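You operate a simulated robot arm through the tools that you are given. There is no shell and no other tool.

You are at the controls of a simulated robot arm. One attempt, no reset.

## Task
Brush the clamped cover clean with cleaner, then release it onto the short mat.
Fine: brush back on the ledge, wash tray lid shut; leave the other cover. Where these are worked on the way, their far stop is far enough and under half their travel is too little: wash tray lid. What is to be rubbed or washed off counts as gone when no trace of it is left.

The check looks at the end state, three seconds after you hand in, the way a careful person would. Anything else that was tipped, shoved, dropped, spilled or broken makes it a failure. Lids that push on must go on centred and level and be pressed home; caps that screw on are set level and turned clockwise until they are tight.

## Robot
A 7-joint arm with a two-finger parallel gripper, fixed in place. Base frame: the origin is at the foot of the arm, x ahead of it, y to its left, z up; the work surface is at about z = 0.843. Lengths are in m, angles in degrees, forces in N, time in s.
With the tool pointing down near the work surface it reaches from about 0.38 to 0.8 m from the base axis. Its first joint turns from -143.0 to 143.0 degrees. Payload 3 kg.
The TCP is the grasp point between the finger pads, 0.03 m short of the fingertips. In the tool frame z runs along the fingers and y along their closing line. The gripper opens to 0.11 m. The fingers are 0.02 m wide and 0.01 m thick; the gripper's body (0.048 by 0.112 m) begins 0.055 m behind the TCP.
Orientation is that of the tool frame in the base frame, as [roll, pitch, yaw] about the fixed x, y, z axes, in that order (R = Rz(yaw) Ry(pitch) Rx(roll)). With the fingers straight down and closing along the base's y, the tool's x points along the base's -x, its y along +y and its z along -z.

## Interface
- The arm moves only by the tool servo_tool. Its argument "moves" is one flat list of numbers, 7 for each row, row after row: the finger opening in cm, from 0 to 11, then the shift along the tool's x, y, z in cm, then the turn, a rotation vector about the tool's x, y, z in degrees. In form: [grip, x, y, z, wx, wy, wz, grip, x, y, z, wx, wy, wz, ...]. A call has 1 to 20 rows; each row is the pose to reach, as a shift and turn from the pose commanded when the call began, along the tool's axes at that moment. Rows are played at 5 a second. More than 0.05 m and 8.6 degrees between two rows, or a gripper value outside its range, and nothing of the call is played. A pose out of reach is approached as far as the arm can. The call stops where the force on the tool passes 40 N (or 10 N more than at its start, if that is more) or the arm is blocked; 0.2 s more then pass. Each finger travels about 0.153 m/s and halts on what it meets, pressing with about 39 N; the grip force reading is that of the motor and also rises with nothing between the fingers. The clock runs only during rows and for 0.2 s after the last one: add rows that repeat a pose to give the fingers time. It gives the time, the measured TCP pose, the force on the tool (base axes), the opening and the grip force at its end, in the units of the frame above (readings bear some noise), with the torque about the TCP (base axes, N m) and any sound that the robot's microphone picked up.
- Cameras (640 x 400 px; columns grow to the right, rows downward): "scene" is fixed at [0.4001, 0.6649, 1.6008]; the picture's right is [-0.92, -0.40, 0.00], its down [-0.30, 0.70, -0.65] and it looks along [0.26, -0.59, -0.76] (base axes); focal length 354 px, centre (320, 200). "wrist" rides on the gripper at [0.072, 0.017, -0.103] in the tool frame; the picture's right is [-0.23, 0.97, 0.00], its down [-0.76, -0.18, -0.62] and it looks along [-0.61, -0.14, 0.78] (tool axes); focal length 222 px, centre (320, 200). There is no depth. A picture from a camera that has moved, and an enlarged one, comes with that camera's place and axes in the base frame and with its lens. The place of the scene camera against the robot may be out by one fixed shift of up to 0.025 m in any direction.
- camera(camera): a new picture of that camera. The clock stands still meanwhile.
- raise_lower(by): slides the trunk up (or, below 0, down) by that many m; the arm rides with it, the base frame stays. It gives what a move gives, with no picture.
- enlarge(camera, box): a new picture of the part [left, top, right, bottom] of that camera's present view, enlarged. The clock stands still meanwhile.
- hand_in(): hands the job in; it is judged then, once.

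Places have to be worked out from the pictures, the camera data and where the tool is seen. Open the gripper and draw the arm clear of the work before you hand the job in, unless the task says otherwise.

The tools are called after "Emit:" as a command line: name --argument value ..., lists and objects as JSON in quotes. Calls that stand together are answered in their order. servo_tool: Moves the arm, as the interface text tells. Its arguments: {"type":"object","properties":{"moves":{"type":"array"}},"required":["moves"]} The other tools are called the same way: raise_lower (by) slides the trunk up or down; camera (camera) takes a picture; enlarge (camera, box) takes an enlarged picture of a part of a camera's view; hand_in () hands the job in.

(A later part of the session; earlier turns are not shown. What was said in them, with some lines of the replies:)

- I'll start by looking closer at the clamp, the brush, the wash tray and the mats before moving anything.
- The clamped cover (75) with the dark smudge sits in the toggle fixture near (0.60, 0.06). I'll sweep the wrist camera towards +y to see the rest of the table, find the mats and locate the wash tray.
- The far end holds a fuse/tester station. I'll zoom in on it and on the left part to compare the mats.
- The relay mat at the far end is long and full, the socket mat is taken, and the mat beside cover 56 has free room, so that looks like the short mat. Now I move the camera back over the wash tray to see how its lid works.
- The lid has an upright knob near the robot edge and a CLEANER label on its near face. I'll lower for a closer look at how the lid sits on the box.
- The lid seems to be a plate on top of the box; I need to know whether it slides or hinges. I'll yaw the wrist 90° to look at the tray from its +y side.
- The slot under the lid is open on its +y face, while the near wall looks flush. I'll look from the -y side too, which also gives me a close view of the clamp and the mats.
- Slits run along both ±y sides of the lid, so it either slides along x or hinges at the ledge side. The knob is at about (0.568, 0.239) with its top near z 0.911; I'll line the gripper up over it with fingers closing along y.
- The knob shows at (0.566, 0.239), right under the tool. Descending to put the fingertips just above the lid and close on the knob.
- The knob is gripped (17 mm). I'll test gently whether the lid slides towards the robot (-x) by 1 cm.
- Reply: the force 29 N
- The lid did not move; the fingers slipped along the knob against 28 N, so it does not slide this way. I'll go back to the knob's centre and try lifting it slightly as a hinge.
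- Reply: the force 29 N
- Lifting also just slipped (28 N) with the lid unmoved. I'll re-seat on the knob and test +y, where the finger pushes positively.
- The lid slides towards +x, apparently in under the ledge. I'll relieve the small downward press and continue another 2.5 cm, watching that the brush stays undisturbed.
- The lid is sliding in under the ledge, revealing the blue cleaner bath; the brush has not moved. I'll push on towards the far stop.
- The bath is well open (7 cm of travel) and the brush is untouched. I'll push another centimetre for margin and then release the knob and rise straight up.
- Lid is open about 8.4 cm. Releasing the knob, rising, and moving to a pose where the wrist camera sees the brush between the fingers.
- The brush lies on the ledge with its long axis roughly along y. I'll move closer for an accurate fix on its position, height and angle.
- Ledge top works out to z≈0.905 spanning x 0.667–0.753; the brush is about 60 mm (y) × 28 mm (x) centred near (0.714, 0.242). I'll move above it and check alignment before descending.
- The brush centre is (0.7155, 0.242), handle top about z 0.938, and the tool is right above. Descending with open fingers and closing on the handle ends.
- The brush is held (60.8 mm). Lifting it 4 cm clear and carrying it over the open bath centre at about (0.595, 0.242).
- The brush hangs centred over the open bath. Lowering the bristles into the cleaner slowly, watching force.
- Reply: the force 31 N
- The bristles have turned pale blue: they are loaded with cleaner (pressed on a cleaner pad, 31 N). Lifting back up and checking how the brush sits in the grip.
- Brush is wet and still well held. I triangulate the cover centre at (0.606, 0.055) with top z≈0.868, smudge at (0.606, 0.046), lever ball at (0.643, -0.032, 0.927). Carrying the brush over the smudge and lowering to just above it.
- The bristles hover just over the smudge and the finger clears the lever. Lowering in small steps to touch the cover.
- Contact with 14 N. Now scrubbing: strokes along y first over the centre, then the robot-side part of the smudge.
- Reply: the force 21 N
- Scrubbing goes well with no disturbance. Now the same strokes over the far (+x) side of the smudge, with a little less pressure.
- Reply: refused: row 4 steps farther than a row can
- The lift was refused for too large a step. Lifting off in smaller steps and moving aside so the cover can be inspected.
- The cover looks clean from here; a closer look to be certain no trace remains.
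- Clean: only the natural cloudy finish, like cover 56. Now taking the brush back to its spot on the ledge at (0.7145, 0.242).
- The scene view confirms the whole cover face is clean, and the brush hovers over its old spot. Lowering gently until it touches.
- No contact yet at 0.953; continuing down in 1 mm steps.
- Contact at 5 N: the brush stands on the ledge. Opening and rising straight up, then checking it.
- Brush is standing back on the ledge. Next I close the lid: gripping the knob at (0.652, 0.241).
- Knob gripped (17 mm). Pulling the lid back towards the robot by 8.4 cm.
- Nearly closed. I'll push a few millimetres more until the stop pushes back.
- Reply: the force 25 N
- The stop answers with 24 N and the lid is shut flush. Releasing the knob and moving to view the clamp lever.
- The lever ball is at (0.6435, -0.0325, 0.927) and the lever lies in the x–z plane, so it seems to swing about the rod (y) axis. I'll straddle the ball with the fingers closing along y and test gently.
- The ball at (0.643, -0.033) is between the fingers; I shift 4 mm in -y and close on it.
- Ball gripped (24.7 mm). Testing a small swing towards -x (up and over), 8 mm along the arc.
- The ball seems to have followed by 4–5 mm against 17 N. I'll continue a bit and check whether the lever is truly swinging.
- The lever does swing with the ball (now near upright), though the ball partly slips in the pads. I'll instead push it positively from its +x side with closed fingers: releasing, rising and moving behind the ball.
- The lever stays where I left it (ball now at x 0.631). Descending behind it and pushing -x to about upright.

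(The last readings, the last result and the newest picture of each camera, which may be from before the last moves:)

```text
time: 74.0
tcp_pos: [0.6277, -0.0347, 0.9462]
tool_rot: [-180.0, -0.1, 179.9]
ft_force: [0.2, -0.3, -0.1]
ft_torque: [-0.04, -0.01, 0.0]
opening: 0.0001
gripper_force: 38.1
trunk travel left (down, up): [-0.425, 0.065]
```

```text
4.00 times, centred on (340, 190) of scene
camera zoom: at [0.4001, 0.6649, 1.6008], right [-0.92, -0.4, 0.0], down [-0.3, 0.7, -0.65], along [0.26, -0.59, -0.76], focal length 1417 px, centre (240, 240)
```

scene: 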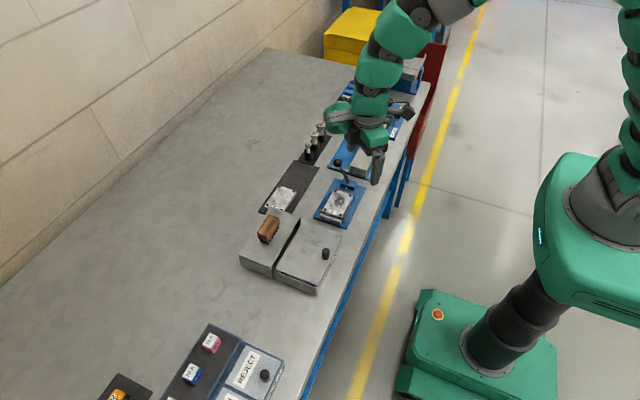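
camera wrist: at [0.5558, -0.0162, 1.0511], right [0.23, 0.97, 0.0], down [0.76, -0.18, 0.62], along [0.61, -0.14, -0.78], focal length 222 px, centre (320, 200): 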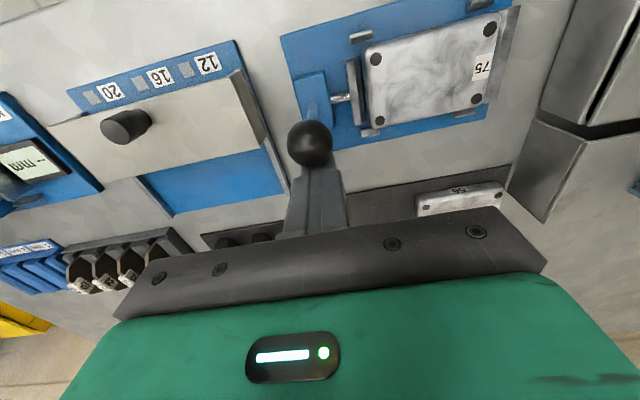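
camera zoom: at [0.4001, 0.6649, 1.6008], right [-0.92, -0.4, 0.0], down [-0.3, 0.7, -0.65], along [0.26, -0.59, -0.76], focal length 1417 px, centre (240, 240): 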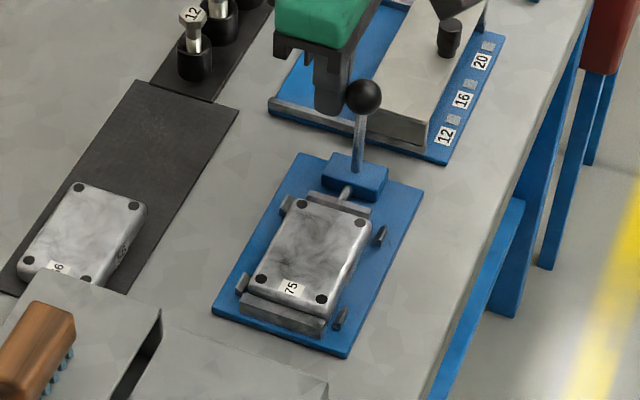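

The lever is upright now with little resistance and the jaw looks slightly backed off. Pushing on over to the other side.

Emit:
servo_tool --moves '[0, 0.5, 0.1, 0, 0, 0, 0, 0, 1.0, 0.1, 0, 0, 0, 0, 0, 1.5, 0.1, 0, 0, 0, 0, 0, 2.0, 0.1, 0, 0, 0, 0, 0, 2.5, 0.1, 0, 0, 0, 0, 0, 3.0, 0.1, 0, 0, 0, 0, 0, 3.5, 0.1, 0, 0, 0, 0]'

Emit:
camera --camera "wrist"

Emit:
enlarge --camera "scene" --box '[290, 140, 390, 240]'

```text
time: 75.6
tcp_pos: [0.5915, -0.0335, 0.9466]
tool_rot: [180.0, -0.1, 179.9]
ft_force: [-0.4, -0.2, -0.9]
ft_torque: [0.02, -0.04, 0.01]
opening: 0.0002
gripper_force: 37.7
trunk travel left (down, up): [-0.425, 0.065]
```

```text
taken
camera wrist: at [0.5205, -0.015, 1.0511], right [0.23, 0.97, 0.0], down [0.76, -0.18, 0.62], along [0.6, -0.14, -0.78], focal length 222 px, centre (320, 200)
```

wrist: 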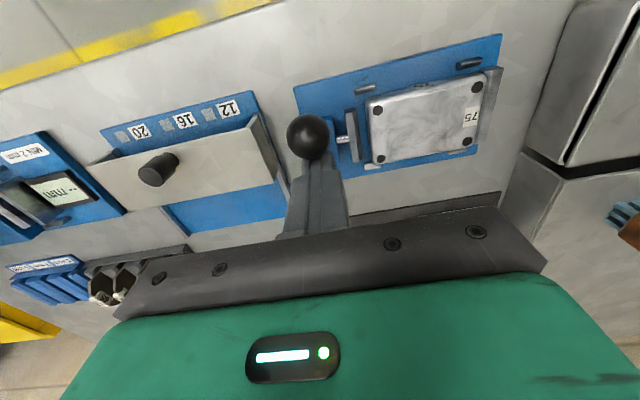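

```text
4.00 times, centred on (340, 190) of scene
camera zoom: at [0.4001, 0.6649, 1.6008], right [-0.92, -0.4, 0.0], down [-0.3, 0.7, -0.65], along [0.26, -0.59, -0.76], focal length 1417 px, centre (240, 240)
```

zoom: 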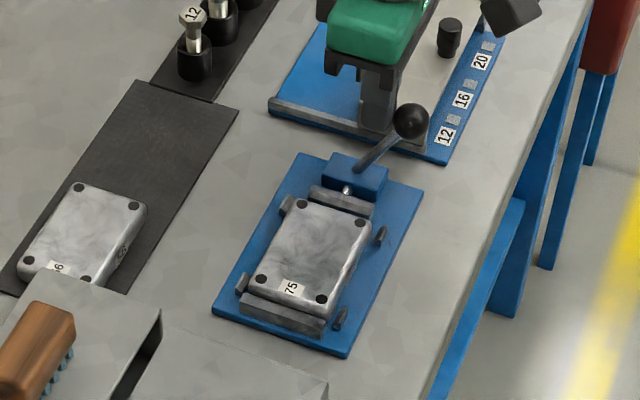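

The jaw has clearly drawn back from the cover. Pushing the lever a bit further to its stop.

Emit:
servo_tool --moves '[0, 0.4, 0, 0.2, 0, 0, 0, 0, 0.8, 0, 0.5, 0, 0, 0, 0, 1.2, 0, 0.8, 0, 0, 0, 0, 1.6, 0, 1.0, 0, 0, 0]'

Emit:
camera --camera "wrist"

Emit:
enlarge --camera "scene" --box '[290, 140, 390, 240]'

```text
time: 76.4
tcp_pos: [0.5898, -0.0333, 0.9421]
tool_rot: [-179.9, 1.0, -179.9]
ft_force: [13.4, -0.9, 1.4]
ft_torque: [-0.12, -0.23, 0.02]
opening: 0.0001
gripper_force: 37.8
trunk travel left (down, up): [-0.425, 0.065]
stopped in row 3: the force on the tool passed its limit at 44 N (the readings are from after the stop); the commanded pose is now the measured one
```

```text
taken
camera wrist: at [0.5161, -0.0147, 1.0462], right [0.23, 0.97, 0.0], down [0.75, -0.18, 0.64], along [0.62, -0.14, -0.77], focal length 222 px, centre (320, 200)
```

wrist: 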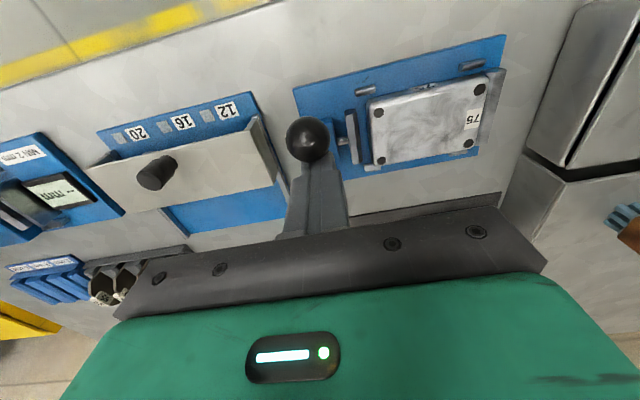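

```text
4.00 times, centred on (340, 190) of scene
camera zoom: at [0.4001, 0.6649, 1.6008], right [-0.92, -0.4, 0.0], down [-0.3, 0.7, -0.65], along [0.26, -0.59, -0.76], focal length 1417 px, centre (240, 240)
```

zoom: 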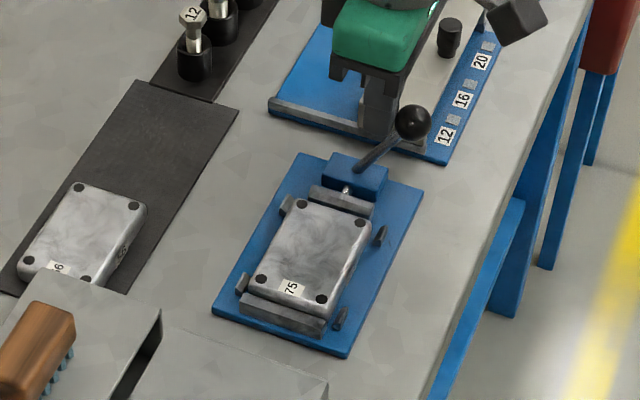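

The lever reached its stop and the jaw is fully retracted. Before moving the cover I want to be sure which mat is the "short" one, so I back off, straighten the tool and survey both table ends.

Emit:
servo_tool --moves '[0, -1, 0, 0, 0, 1, 0, 0, -1.5, 0, -3, 0, 1, 0, 2, -1.5, 0, -7, 0, 1, 0, 4, 0, 0, -11, 0, 1, 0, 6, 1, 0, -14, 0, 1, 0, 6, 1, 0, -18, 0, 1, 0, 6, 1, -4, -18, 0, 1, 0, 6, 1, -8, -18, 0, 1, 0, 6, 1, -12, -18, 0, 1, 0, 6, 1, -16, -18, 0, 1, 0, 6, 1, -20, -18, 0, 1, 0, 6, 1, -24, -18, 0, 1, 0, 6, 1, -28, -18, 0, 1, 0, 6, 1, -28, -18, 0, 1, 0]'

Emit:
camera --camera "wrist"

Emit:
camera --camera "scene"

```text
time: 79.4
tcp_pos: [0.5761, -0.3122, 1.1237]
tool_rot: [180.0, -0.2, 180.0]
ft_force: [-1.1, 0.4, -0.4]
ft_torque: [0.04, -0.01, 0.03]
opening: 0.0602
gripper_force: 0.0
trunk travel left (down, up): [-0.425, 0.065]
```

```text
taken
camera wrist: at [0.5039, -0.2941, 1.2291], right [0.23, 0.97, 0.0], down [0.76, -0.18, 0.62], along [0.6, -0.14, -0.78], focal length 222 px, centre (320, 200)
```

wrist: 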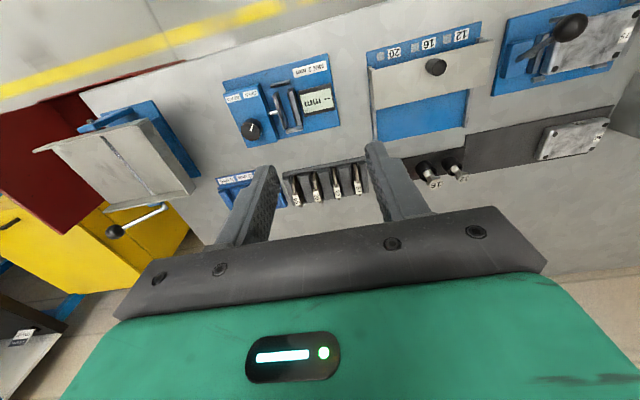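

```text
taken
```

scene: 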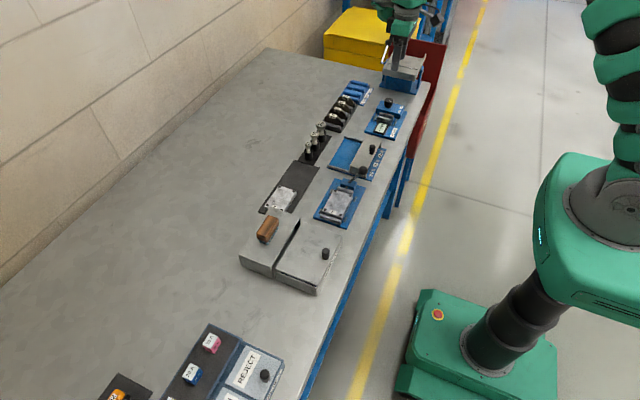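

The -y end has no other mat. Now checking the far +y end.

Emit:
servo_tool --moves '[6, 0.5, 4.5, 0, 0, 0, 0, 6, 1, 9, 0, 0, 0, 0, 6, 1.5, 13.5, 0, 0, 0, 0, 6, 2, 18, 0, 0, 0, 0, 6, 2.5, 22.5, 0, 0, 0, 0, 6, 3, 27, 0, 0, 0, 0, 6, 3.5, 31.5, 0, 0, 0, 0, 6, 4, 36, 0, 0, 0, 0, 6, 5, 40.5, 0, 0, 0, 0, 6, 6, 45, 0, 0, 0, 0, 6, 7, 49.5, 0, 0, 0, 0, 6, 8, 54, 0, 0, 0, 0, 6, 9, 58.5, 0, 0, 0, 0, 6, 10, 63, 0, 0, 0, 0, 6, 11, 67.5, 0, 0, 0, 0, 6, 12, 72, 0, 0, 0, 0, 6, 13, 76.5, 0, 0, 0, 0, 6, 14, 81, 0, 0, 0, 0, 6, 14, 81, 0, 0, 0, 0]'

Emit:
camera --camera "wrist"

```text
time: 83.4
tcp_pos: [0.4348, 0.4977, 1.1191]
tool_rot: [-179.9, -0.3, -179.9]
ft_force: [0.2, -1.1, -0.1]
ft_torque: [-0.03, 0.01, 0.02]
opening: 0.0603
gripper_force: 0.0
trunk travel left (down, up): [-0.425, 0.065]
```

```text
taken
camera wrist: at [0.3632, 0.5145, 1.2245], right [0.23, 0.97, 0.0], down [0.76, -0.18, 0.62], along [0.6, -0.14, -0.78], focal length 222 px, centre (320, 200)
```

wrist: 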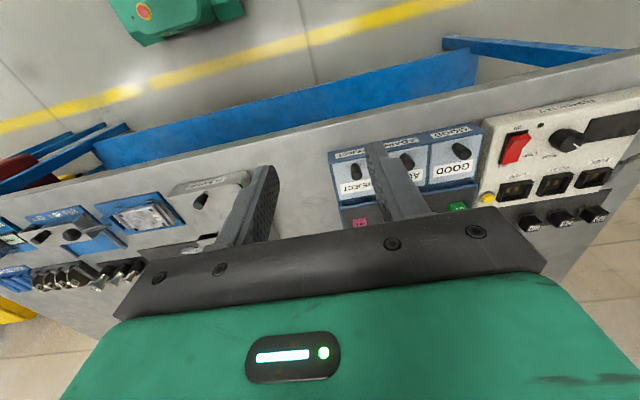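

No other free mat: the relay mat is the long one, so the mat beside cover 56 (x 0.718–0.805, y -0.071–0.155) is the short mat. Heading back over the cover with the tool yawed 90° so the fingers close along x.

Emit:
servo_tool --moves '[6, 0, 0, 0, 0, -0.25, 0, 6, 0, 0, 0, 0, -0.25, 0]'

Emit:
servo_tool --moves '[7, -1.425, -3.69, 0, 0, 0, 7.5, 8, -2.85, -7.38, 0, 0, 0, 15, 9, -4.275, -11.07, 0, 0, 0, 22.5, 10, -5.7, -14.76, 0, 0, 0, 30, 10, -7.125, -18.45, 1, 0, 0, 37.5, 10, -8.55, -22.14, 2, 0, 0, 45, 10, -9.975, -25.83, 3, 0, 0, 52.5, 10, -11.4, -29.52, 4, 0, 0, 60, 10, -12.825, -33.21, 5, 0, 0, 67.5, 10, -14.25, -36.9, 6, 0, 0, 75, 10, -15.675, -40.59, 7, 0, 0, 82.5, 10, -17.1, -44.3, 7, 0, 0, 90, 10, -17.1, -44.3, 7, 0, 0, 90]'

Emit:
camera --camera "wrist"

Emit:
enlarge --camera "wrist" --box '[210, 60, 430, 220]'

Emit:
enlarge --camera "scene" --box '[290, 140, 390, 240]'

```text
time: 84.0
tcp_pos: [0.435, 0.4965, 1.1198]
tool_rot: [-179.9, 0.0, 179.9]
ft_force: [0.5, 1.2, -0.3]
ft_torque: [-0.02, 0.0, 0.0]
opening: 0.0602
gripper_force: 0.3
trunk travel left (down, up): [-0.425, 0.065]
```

```text
time: 86.8
tcp_pos: [0.6093, 0.054, 1.0521]
tool_rot: [179.9, 0.0, 89.9]
ft_force: [-0.3, 0.6, -0.4]
ft_torque: [0.01, 0.05, -0.02]
opening: 0.1
gripper_force: 0.1
trunk travel left (down, up): [-0.425, 0.065]
```

```text
taken
camera wrist: at [0.6265, 0.1276, 1.1572], right [0.97, -0.23, 0.0], down [-0.18, -0.76, 0.62], along [-0.14, -0.61, -0.78], focal length 222 px, centre (320, 200)
```

wrist: 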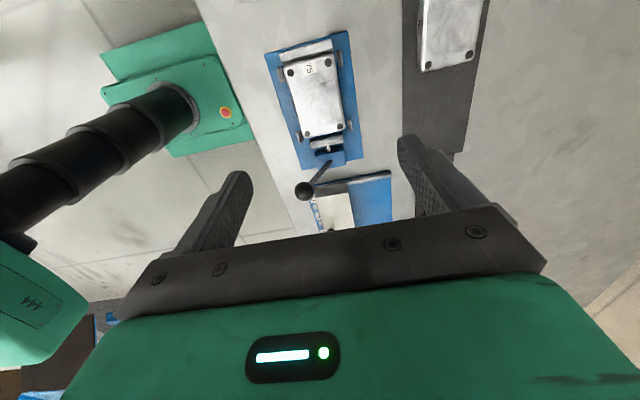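

```text
2.50 times, centred on (320, 140) of wrist
camera zoom: at [0.6265, 0.1276, 1.1572], right [0.97, -0.23, 0.0], down [-0.18, -0.76, 0.62], along [-0.14, -0.61, -0.78], focal length 555 px, centre (320, 350)
```

zoom: 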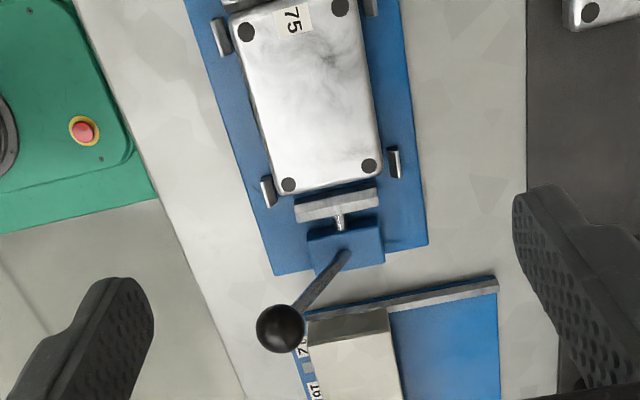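

```text
4.00 times, centred on (340, 190) of scene
camera zoom: at [0.4001, 0.6649, 1.6008], right [-0.92, -0.4, 0.0], down [-0.3, 0.7, -0.65], along [0.26, -0.59, -0.76], focal length 1417 px, centre (240, 240)
```

zoom: 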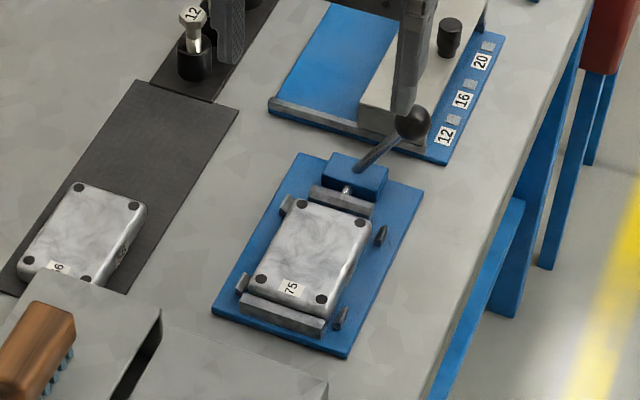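

The cover's screws fix its centre at (0.606, 0.054), square to the axes. Centring and descending with the fingers open 8 cm around its long sides.

Emit:
servo_tool --moves '[9, 0, -0.3, 3, 0, 0, 0, 8, 0, -0.3, 6, 0, 0, 0, 8, 0, -0.3, 9, 0, 0, 0, 8, 0, -0.3, 12, 0, 0, 0, 8, 0, -0.3, 14, 0, 0, 0, 8, 0, -0.3, 15.3, 0, 0, 0, 8, 0, -0.3, 15.8, 0, 0, 0, 8, 0, -0.3, 15.8, 0, 0, 0]'

Emit:
camera --camera "wrist"

Emit:
enlarge --camera "scene" --box '[290, 140, 390, 240]'

```text
time: 88.6
tcp_pos: [0.6052, 0.0561, 0.8963]
tool_rot: [179.8, 0.0, 90.0]
ft_force: [-0.2, 0.0, -0.5]
ft_torque: [0.02, -0.02, 0.01]
opening: 0.08
gripper_force: 0.1
trunk travel left (down, up): [-0.425, 0.065]
```

```text
taken
camera wrist: at [0.6218, 0.1282, 1.0006], right [0.97, -0.23, 0.0], down [-0.18, -0.76, 0.62], along [-0.14, -0.61, -0.78], focal length 222 px, centre (320, 200)
```

wrist: 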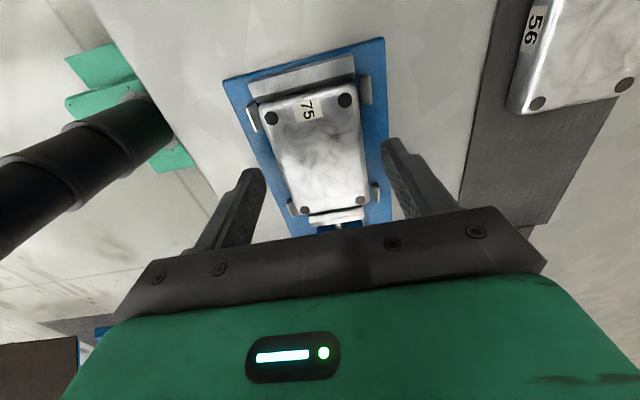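

```text
4.00 times, centred on (340, 190) of scene
camera zoom: at [0.4001, 0.6649, 1.6008], right [-0.92, -0.4, 0.0], down [-0.3, 0.7, -0.65], along [0.26, -0.59, -0.76], focal length 1417 px, centre (240, 240)
```

zoom: 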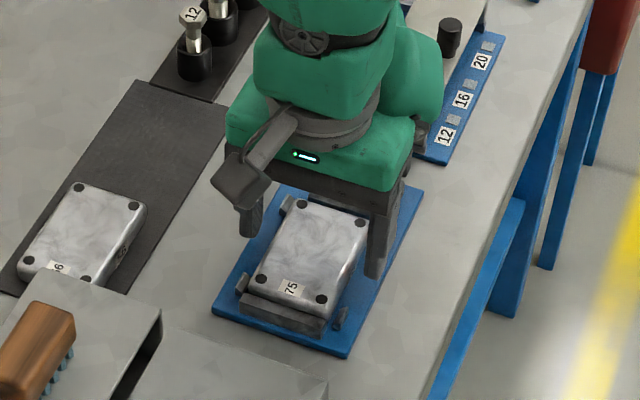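

The fingers straddle the cover cleanly. Lowering another centimetre in small steps.

Emit:
servo_tool --moves '[8, 0, 0, 0.4, 0, 0, 0, 8, 0, 0, 0.8, 0, 0, 0, 8, 0, 0, 1.0, 0, 0, 0, 8, 0, 0, 1.0, 0, 0, 0]'

Emit:
enlarge --camera "scene" --box '[310, 170, 370, 230]'

Emit:
enlarge --camera "wrist" --box '[180, 60, 440, 260]'

```text
time: 89.6
tcp_pos: [0.6036, 0.0546, 0.8849]
tool_rot: [179.8, 0.0, 90.0]
ft_force: [0.0, -0.6, 0.2]
ft_torque: [-0.01, 0.01, 0.01]
opening: 0.08
gripper_force: 0.2
trunk travel left (down, up): [-0.425, 0.065]
```

```text
6.67 times, centred on (340, 200) of scene
camera zoom: at [0.4001, 0.6649, 1.6008], right [-0.92, -0.4, 0.0], down [-0.3, 0.7, -0.65], along [0.26, -0.59, -0.76], focal length 2362 px, centre (187, 200)
```

zoom: 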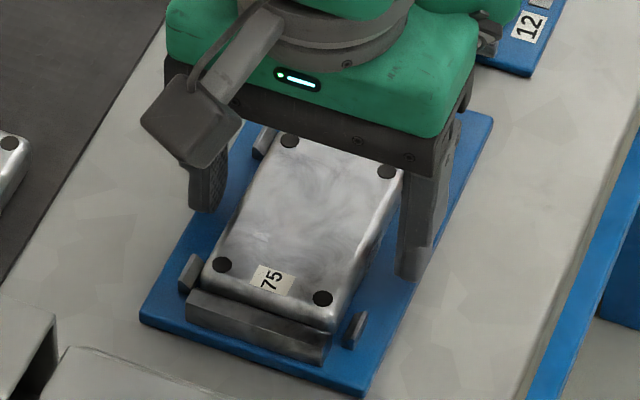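

```text
2.00 times, centred on (310, 160) of wrist
camera zoom: at [0.6209, 0.1275, 0.9901], right [0.97, -0.23, 0.0], down [-0.18, -0.76, 0.62], along [-0.14, -0.61, -0.78], focal length 444 px, centre (340, 280)
```

zoom: 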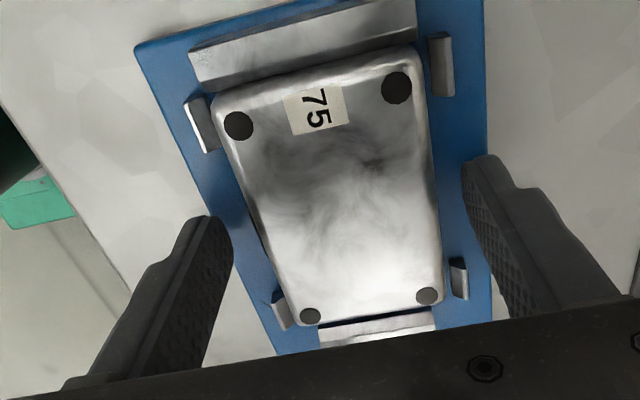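

No contact yet; fingertips sit beside the cover's flanks. Closing gradually on the cover.

Emit:
servo_tool --moves '[7.5, 0, 0.1, 0.1, 0, 0, 0, 7, 0, 0.1, 0.1, 0, 0, 0, 6.5, 0, 0.1, 0.1, 0, 0, 0, 6, 0, 0.1, 0.1, 0, 0, 0, 5.5, 0, 0.1, 0.1, 0, 0, 0, 5, 0, 0.1, 0.1, 0, 0, 0, 5, 0, 0.1, 0.1, 0, 0, 0]'

Emit:
enlarge --camera "scene" --box '[310, 170, 370, 230]'

```text
time: 91.2
tcp_pos: [0.6039, 0.0542, 0.883]
tool_rot: [179.8, 0.0, 89.9]
ft_force: [0.5, -0.2, 1.4]
ft_torque: [-0.06, 0.03, 0.0]
opening: 0.0593
gripper_force: 38.9
trunk travel left (down, up): [-0.425, 0.065]
```

```text
6.67 times, centred on (340, 200) of scene
camera zoom: at [0.4001, 0.6649, 1.6008], right [-0.92, -0.4, 0.0], down [-0.3, 0.7, -0.65], along [0.26, -0.59, -0.76], focal length 2362 px, centre (187, 200)
```

zoom: 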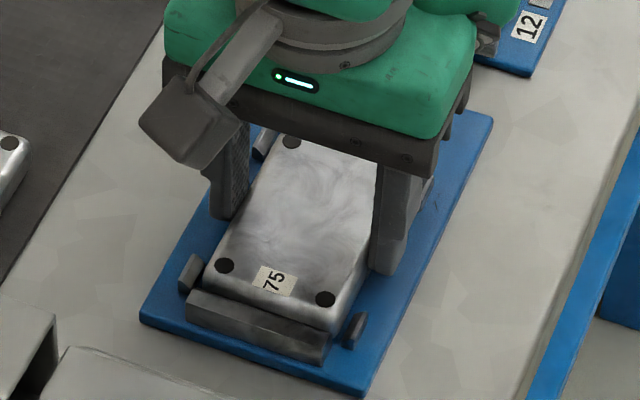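

Cover gripped at 59.3 mm. Lifting straight up and checking it comes away level.

Emit:
servo_tool --moves '[5, 0, 0, -0.5, 0, 0, 0, 5, 0, 0, -1.5, 0, 0, 0, 5, 0, 0, -3, 0, 0, 0, 5, 0, 0, -5, 0, 0, 0, 5, 0, 0, -8, 0, 0, 0, 5, 0, 0, -11, 0, 0, 0, 5, 0, 0, -11, 0, 0, 0]'

Emit:
camera --camera "wrist"

Emit:
enlarge --camera "scene" --box '[270, 120, 390, 240]'

```text
time: 92.8
tcp_pos: [0.6039, 0.0537, 0.9945]
tool_rot: [-179.9, 0.0, 90.0]
ft_force: [-0.2, -0.6, -0.8]
ft_torque: [0.0, 0.01, -0.01]
opening: 0.0591
gripper_force: 38.7
trunk travel left (down, up): [-0.425, 0.065]
```

```text
taken
camera wrist: at [0.6223, 0.1274, 1.099], right [0.97, -0.23, 0.0], down [-0.18, -0.76, 0.62], along [-0.14, -0.61, -0.78], focal length 222 px, centre (320, 200)
```

wrist: 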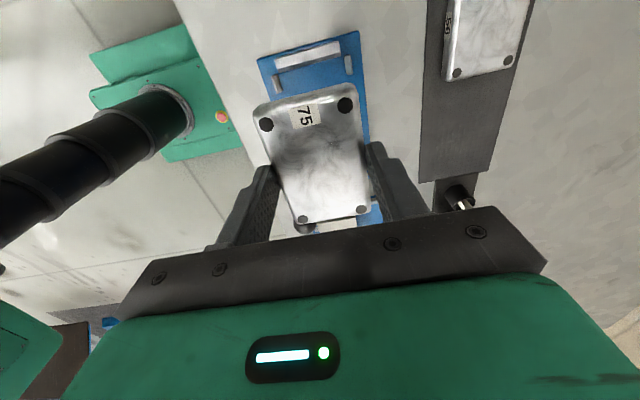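

```text
3.33 times, centred on (330, 180) of scene
camera zoom: at [0.4001, 0.6649, 1.6008], right [-0.92, -0.4, 0.0], down [-0.3, 0.7, -0.65], along [0.26, -0.59, -0.76], focal length 1181 px, centre (287, 267)
```

zoom: 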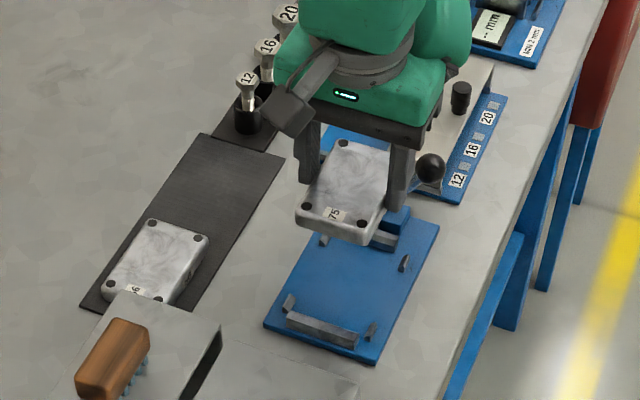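

The cover hangs level in the grip and the lever stayed put. The free mat area is centred at about (0.761, -0.009); carrying the cover there and lowering to just above the mat.

Emit:
servo_tool --moves '[5, -1.25, 3.15, 0, 0, 0, 0, 5, -2.5, 6.3, 0, 0, 0, 0, 5, -3.75, 9.45, 0, 0, 0, 0, 5, -5, 12.6, 0, 0, 0, 0, 5, -6.3, 15.75, 0, 0, 0, 0, 5, -6.3, 15.75, 3, 0, 0, 0, 5, -6.3, 15.75, 6, 0, 0, 0, 5, -6.3, 15.75, 6, 0, 0, 0]'

Emit:
camera --camera "wrist"

Emit:
enlarge --camera "scene" --box '[240, 110, 360, 230]'

```text
time: 94.6
tcp_pos: [0.7623, -0.0089, 0.9334]
tool_rot: [179.9, 0.1, 90.0]
ft_force: [-0.5, -0.8, -1.4]
ft_torque: [0.02, 0.0, 0.04]
opening: 0.0596
gripper_force: 39.4
trunk travel left (down, up): [-0.425, 0.065]
```

```text
taken
camera wrist: at [0.7791, 0.0647, 1.0382], right [0.97, -0.23, 0.0], down [-0.18, -0.76, 0.62], along [-0.14, -0.61, -0.78], focal length 222 px, centre (320, 200)
```

wrist: 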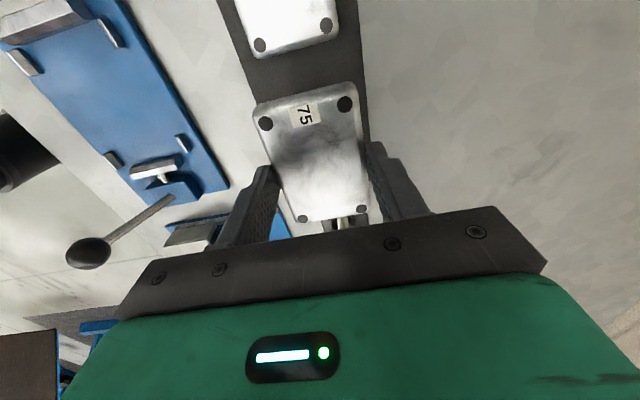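

```text
3.33 times, centred on (300, 170) of scene
camera zoom: at [0.4001, 0.6649, 1.6008], right [-0.92, -0.4, 0.0], down [-0.3, 0.7, -0.65], along [0.26, -0.59, -0.76], focal length 1181 px, centre (387, 300)
```

zoom: 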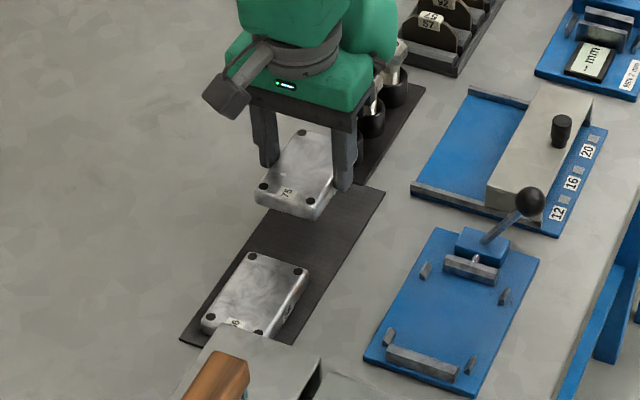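

The cover is over the free half of the mat with about 2 cm to cover 56 and to the sockets. Lowering to near contact.

Emit:
servo_tool --moves '[5, 0, 0, 1.5, 0, 0, 0, 5, 0, 0, 3, 0, 0, 0, 5, 0, 0, 4, 0, 0, 0, 5, 0, 0, 4.6, 0, 0, 0, 5, 0, 0, 4.8, 0, 0, 0]'

Emit:
enlarge --camera "scene" --box '[250, 130, 330, 220]'

```text
time: 95.8
tcp_pos: [0.7613, -0.0095, 0.8868]
tool_rot: [179.9, 0.0, 90.0]
ft_force: [0.0, -0.2, -1.2]
ft_torque: [0.01, -0.03, 0.0]
opening: 0.0595
gripper_force: 38.7
trunk travel left (down, up): [-0.425, 0.065]
```

```text
4.44 times, centred on (290, 175) of scene
camera zoom: at [0.4001, 0.6649, 1.6008], right [-0.92, -0.4, 0.0], down [-0.3, 0.7, -0.65], along [0.26, -0.59, -0.76], focal length 1575 px, centre (453, 311)
```

zoom: 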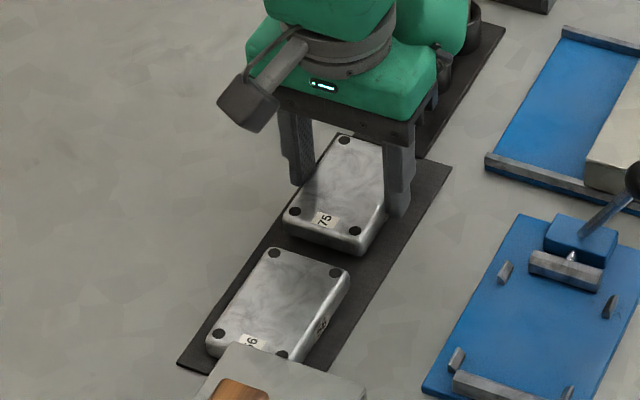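

Still slightly above the mat with no contact force. Lowering in 1.5 mm steps.

Emit:
servo_tool --moves '[5, 0, 0, 0.15, 0, 0, 0, 5, 0, 0, 0.3, 0, 0, 0, 5, 0, 0, 0.45, 0, 0, 0]'

```text
time: 96.6
tcp_pos: [0.7617, -0.0081, 0.8812]
tool_rot: [180.0, 0.0, 90.0]
ft_force: [-0.1, 0.3, -2.0]
ft_torque: [-0.05, 0.0, 0.01]
opening: 0.0592
gripper_force: 39.2
trunk travel left (down, up): [-0.425, 0.065]
```

Emit:
servo_tool --moves '[5, 0, 0, 0.15, 0, 0, 0, 5, 0, 0, 0.3, 0, 0, 0]'

```text
time: 97.2
tcp_pos: [0.762, -0.0086, 0.8788]
tool_rot: [179.9, 0.0, 90.1]
ft_force: [0.1, 1.3, 5.3]
ft_torque: [-0.25, 0.21, -0.07]
opening: 0.0593
gripper_force: 39.2
trunk travel left (down, up): [-0.425, 0.065]
```

Contact at about 5 N: the cover sits on the mat. Opening and rising straight up.

Emit:
servo_tool --moves '[6.2, 0, 0, 0, 0, 0, 0, 7, 0, 0, 0, 0, 0, 0, 8, 0, 0, 0, 0, 0, 0, 8, 0, 0, 0, 0, 0, 0, 8, 0, 0, -2, 0, 0, 0, 8, 0, 0, -5, 0, 0, 0, 8, 0, 0, -9, 0, 0, 0, 8, 0, 0, -13, 0, 0, 0, 8, 3, -3, -15, 0, 0, 0, 8, 6, -6, -17, 0, 0, 0, 8, 6, -6, -17, 0, 0, 0]'

Emit:
camera --camera "wrist"

Emit:
camera --camera "scene"

Emit:
enlarge --camera "scene" --box '[230, 130, 390, 290]'

```text
time: 99.6
tcp_pos: [0.701, 0.0523, 1.0489]
tool_rot: [179.9, 0.1, 90.0]
ft_force: [-0.7, 0.9, -0.3]
ft_torque: [-0.03, -0.02, -0.02]
opening: 0.08
gripper_force: 0.0
trunk travel left (down, up): [-0.425, 0.065]
```

```text
taken
camera wrist: at [0.7174, 0.1259, 1.1531], right [0.97, -0.23, 0.0], down [-0.18, -0.76, 0.62], along [-0.14, -0.61, -0.78], focal length 222 px, centre (320, 200)
```

wrist: 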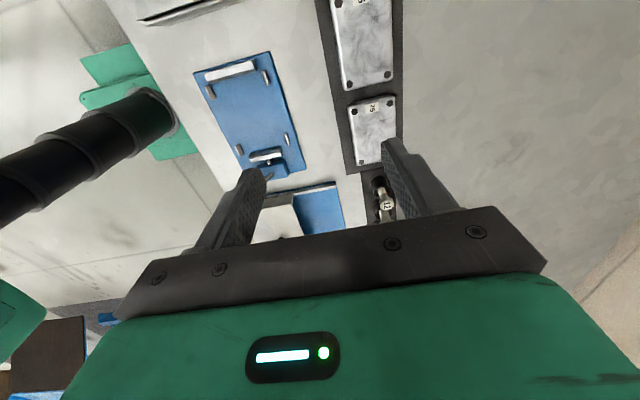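

```text
taken
```

scene: 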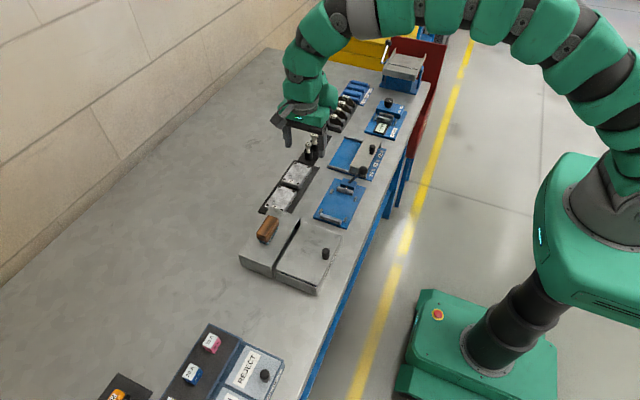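

```text
2.50 times, centred on (310, 210) of scene
camera zoom: at [0.4001, 0.6649, 1.6008], right [-0.92, -0.4, 0.0], down [-0.3, 0.7, -0.65], along [0.26, -0.59, -0.76], focal length 886 px, centre (345, 175)
```

zoom: 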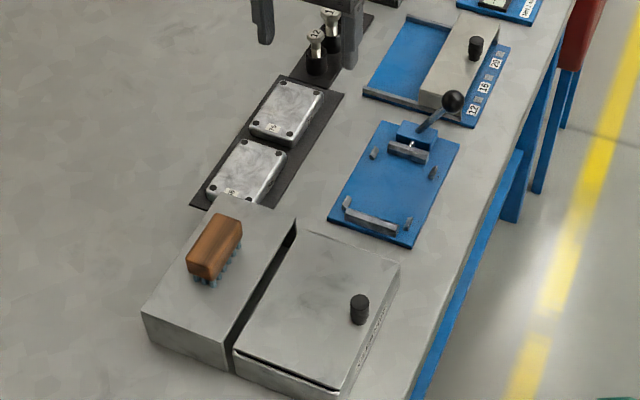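

The cover rests on the mat beside cover 56, level and clear of it. I'll inspect its surface closely for any remaining trace.

Emit:
enlarge --camera "wrist" --box '[310, 60, 440, 220]'

Emit:
enlarge --camera "scene" --box '[255, 150, 325, 220]'

```text
2.50 times, centred on (375, 140) of wrist
camera zoom: at [0.7174, 0.1259, 1.1531], right [0.97, -0.23, 0.0], down [-0.18, -0.76, 0.62], along [-0.14, -0.61, -0.78], focal length 555 px, centre (182, 350)
```

zoom: 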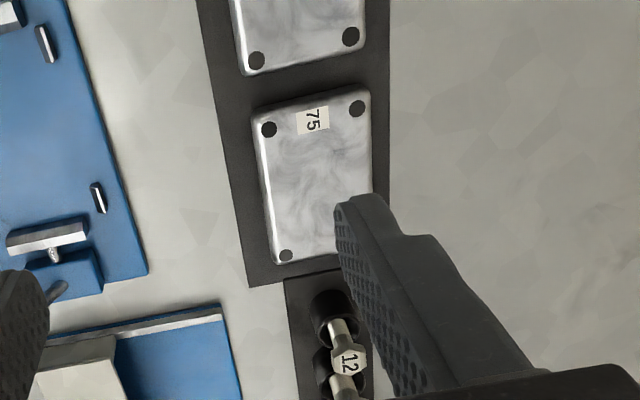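

```text
5.71 times, centred on (290, 185) of scene
camera zoom: at [0.4001, 0.6649, 1.6008], right [-0.92, -0.4, 0.0], down [-0.3, 0.7, -0.65], along [0.26, -0.59, -0.76], focal length 2025 px, centre (491, 286)
```

zoom: 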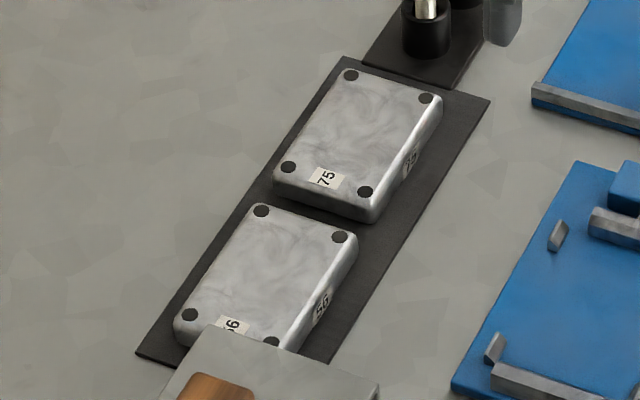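

The cover is spotless and fully on the mat; brush, lid and cover 56 are as they should be. Drawing the arm up and back clear of the work with the gripper open.

Emit:
servo_tool --moves '[10, 0, 0, -4, 0, 0, 0, 11, 0, -3, -7, 0, 0, 0, 11, 0, -7, -8, 0, 0, 0, 11, 0, -11, -8, 0, 0, 0, 11, 0, -15, -8, 0, 0, 0, 11, 0, -19, -8, 0, 0, 0, 11, 0, -19, -8, 0, 0, 0]'

Emit:
camera --camera "scene"

Emit:
enlarge --camera "scene" --box '[230, 130, 390, 300]'

```text
time: 101.2
tcp_pos: [0.5121, 0.0504, 1.1283]
tool_rot: [179.9, 0.0, 90.0]
ft_force: [0.1, 0.3, 0.2]
ft_torque: [-0.01, -0.06, 0.02]
opening: 0.1098
gripper_force: 0.0
trunk travel left (down, up): [-0.425, 0.065]
```

```text
taken
```

scene: 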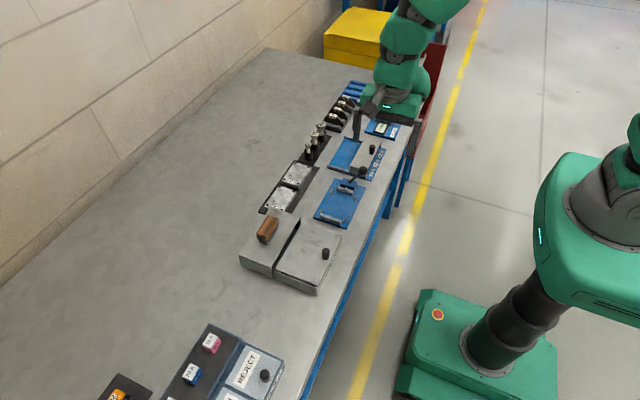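

```text
2.35 times, centred on (310, 215) of scene
camera zoom: at [0.4001, 0.6649, 1.6008], right [-0.92, -0.4, 0.0], down [-0.3, 0.7, -0.65], along [0.26, -0.59, -0.76], focal length 834 px, centre (344, 165)
```

zoom: 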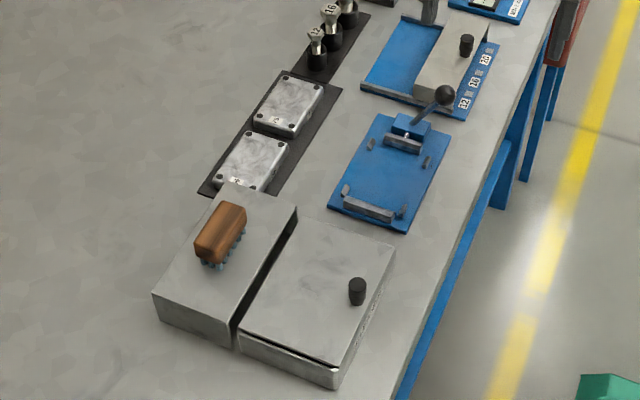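

Everything is in its end state: the clean cover is on the short mat beside the untouched cover 56, the brush stands on the ledge, the lid is shut, and the arm is clear with an open gripper. Handing in.

Emit:
hand_in

```text
The job is handed in.
```

I handed the job in. The clamped cover (75) is brushed clean with cleaner, released from the clamp and sitting level on the mat next to the other cover.

- **Cover:** close pictures after brushing, and again on the mat, show no trace of the smudge. It sits fully on the mat, about 2 cm from cover 56.
- **Which mat:** I took the mat that already holds cover 56 to be the "short mat". I saw no other mat with room. The narrow mat next to it, with the three sockets, looks shorter but is full, so this was my judgement.
- **Brush:** it is back on the ledge where I found it, with the bristles still wet with cleaner.
- **Wash tray lid:** I opened it about 8.4 cm without pushing on to its far stop, which I judged was more than half its travel. It is shut again, pushed home until it hit its stop.
- **Other cover:** cover 56 was not touched.
- **Clamp lever:** it is left in its open position.

In the last pictures nothing else on the bench looks moved, and the arm is drawn back with the gripper open.
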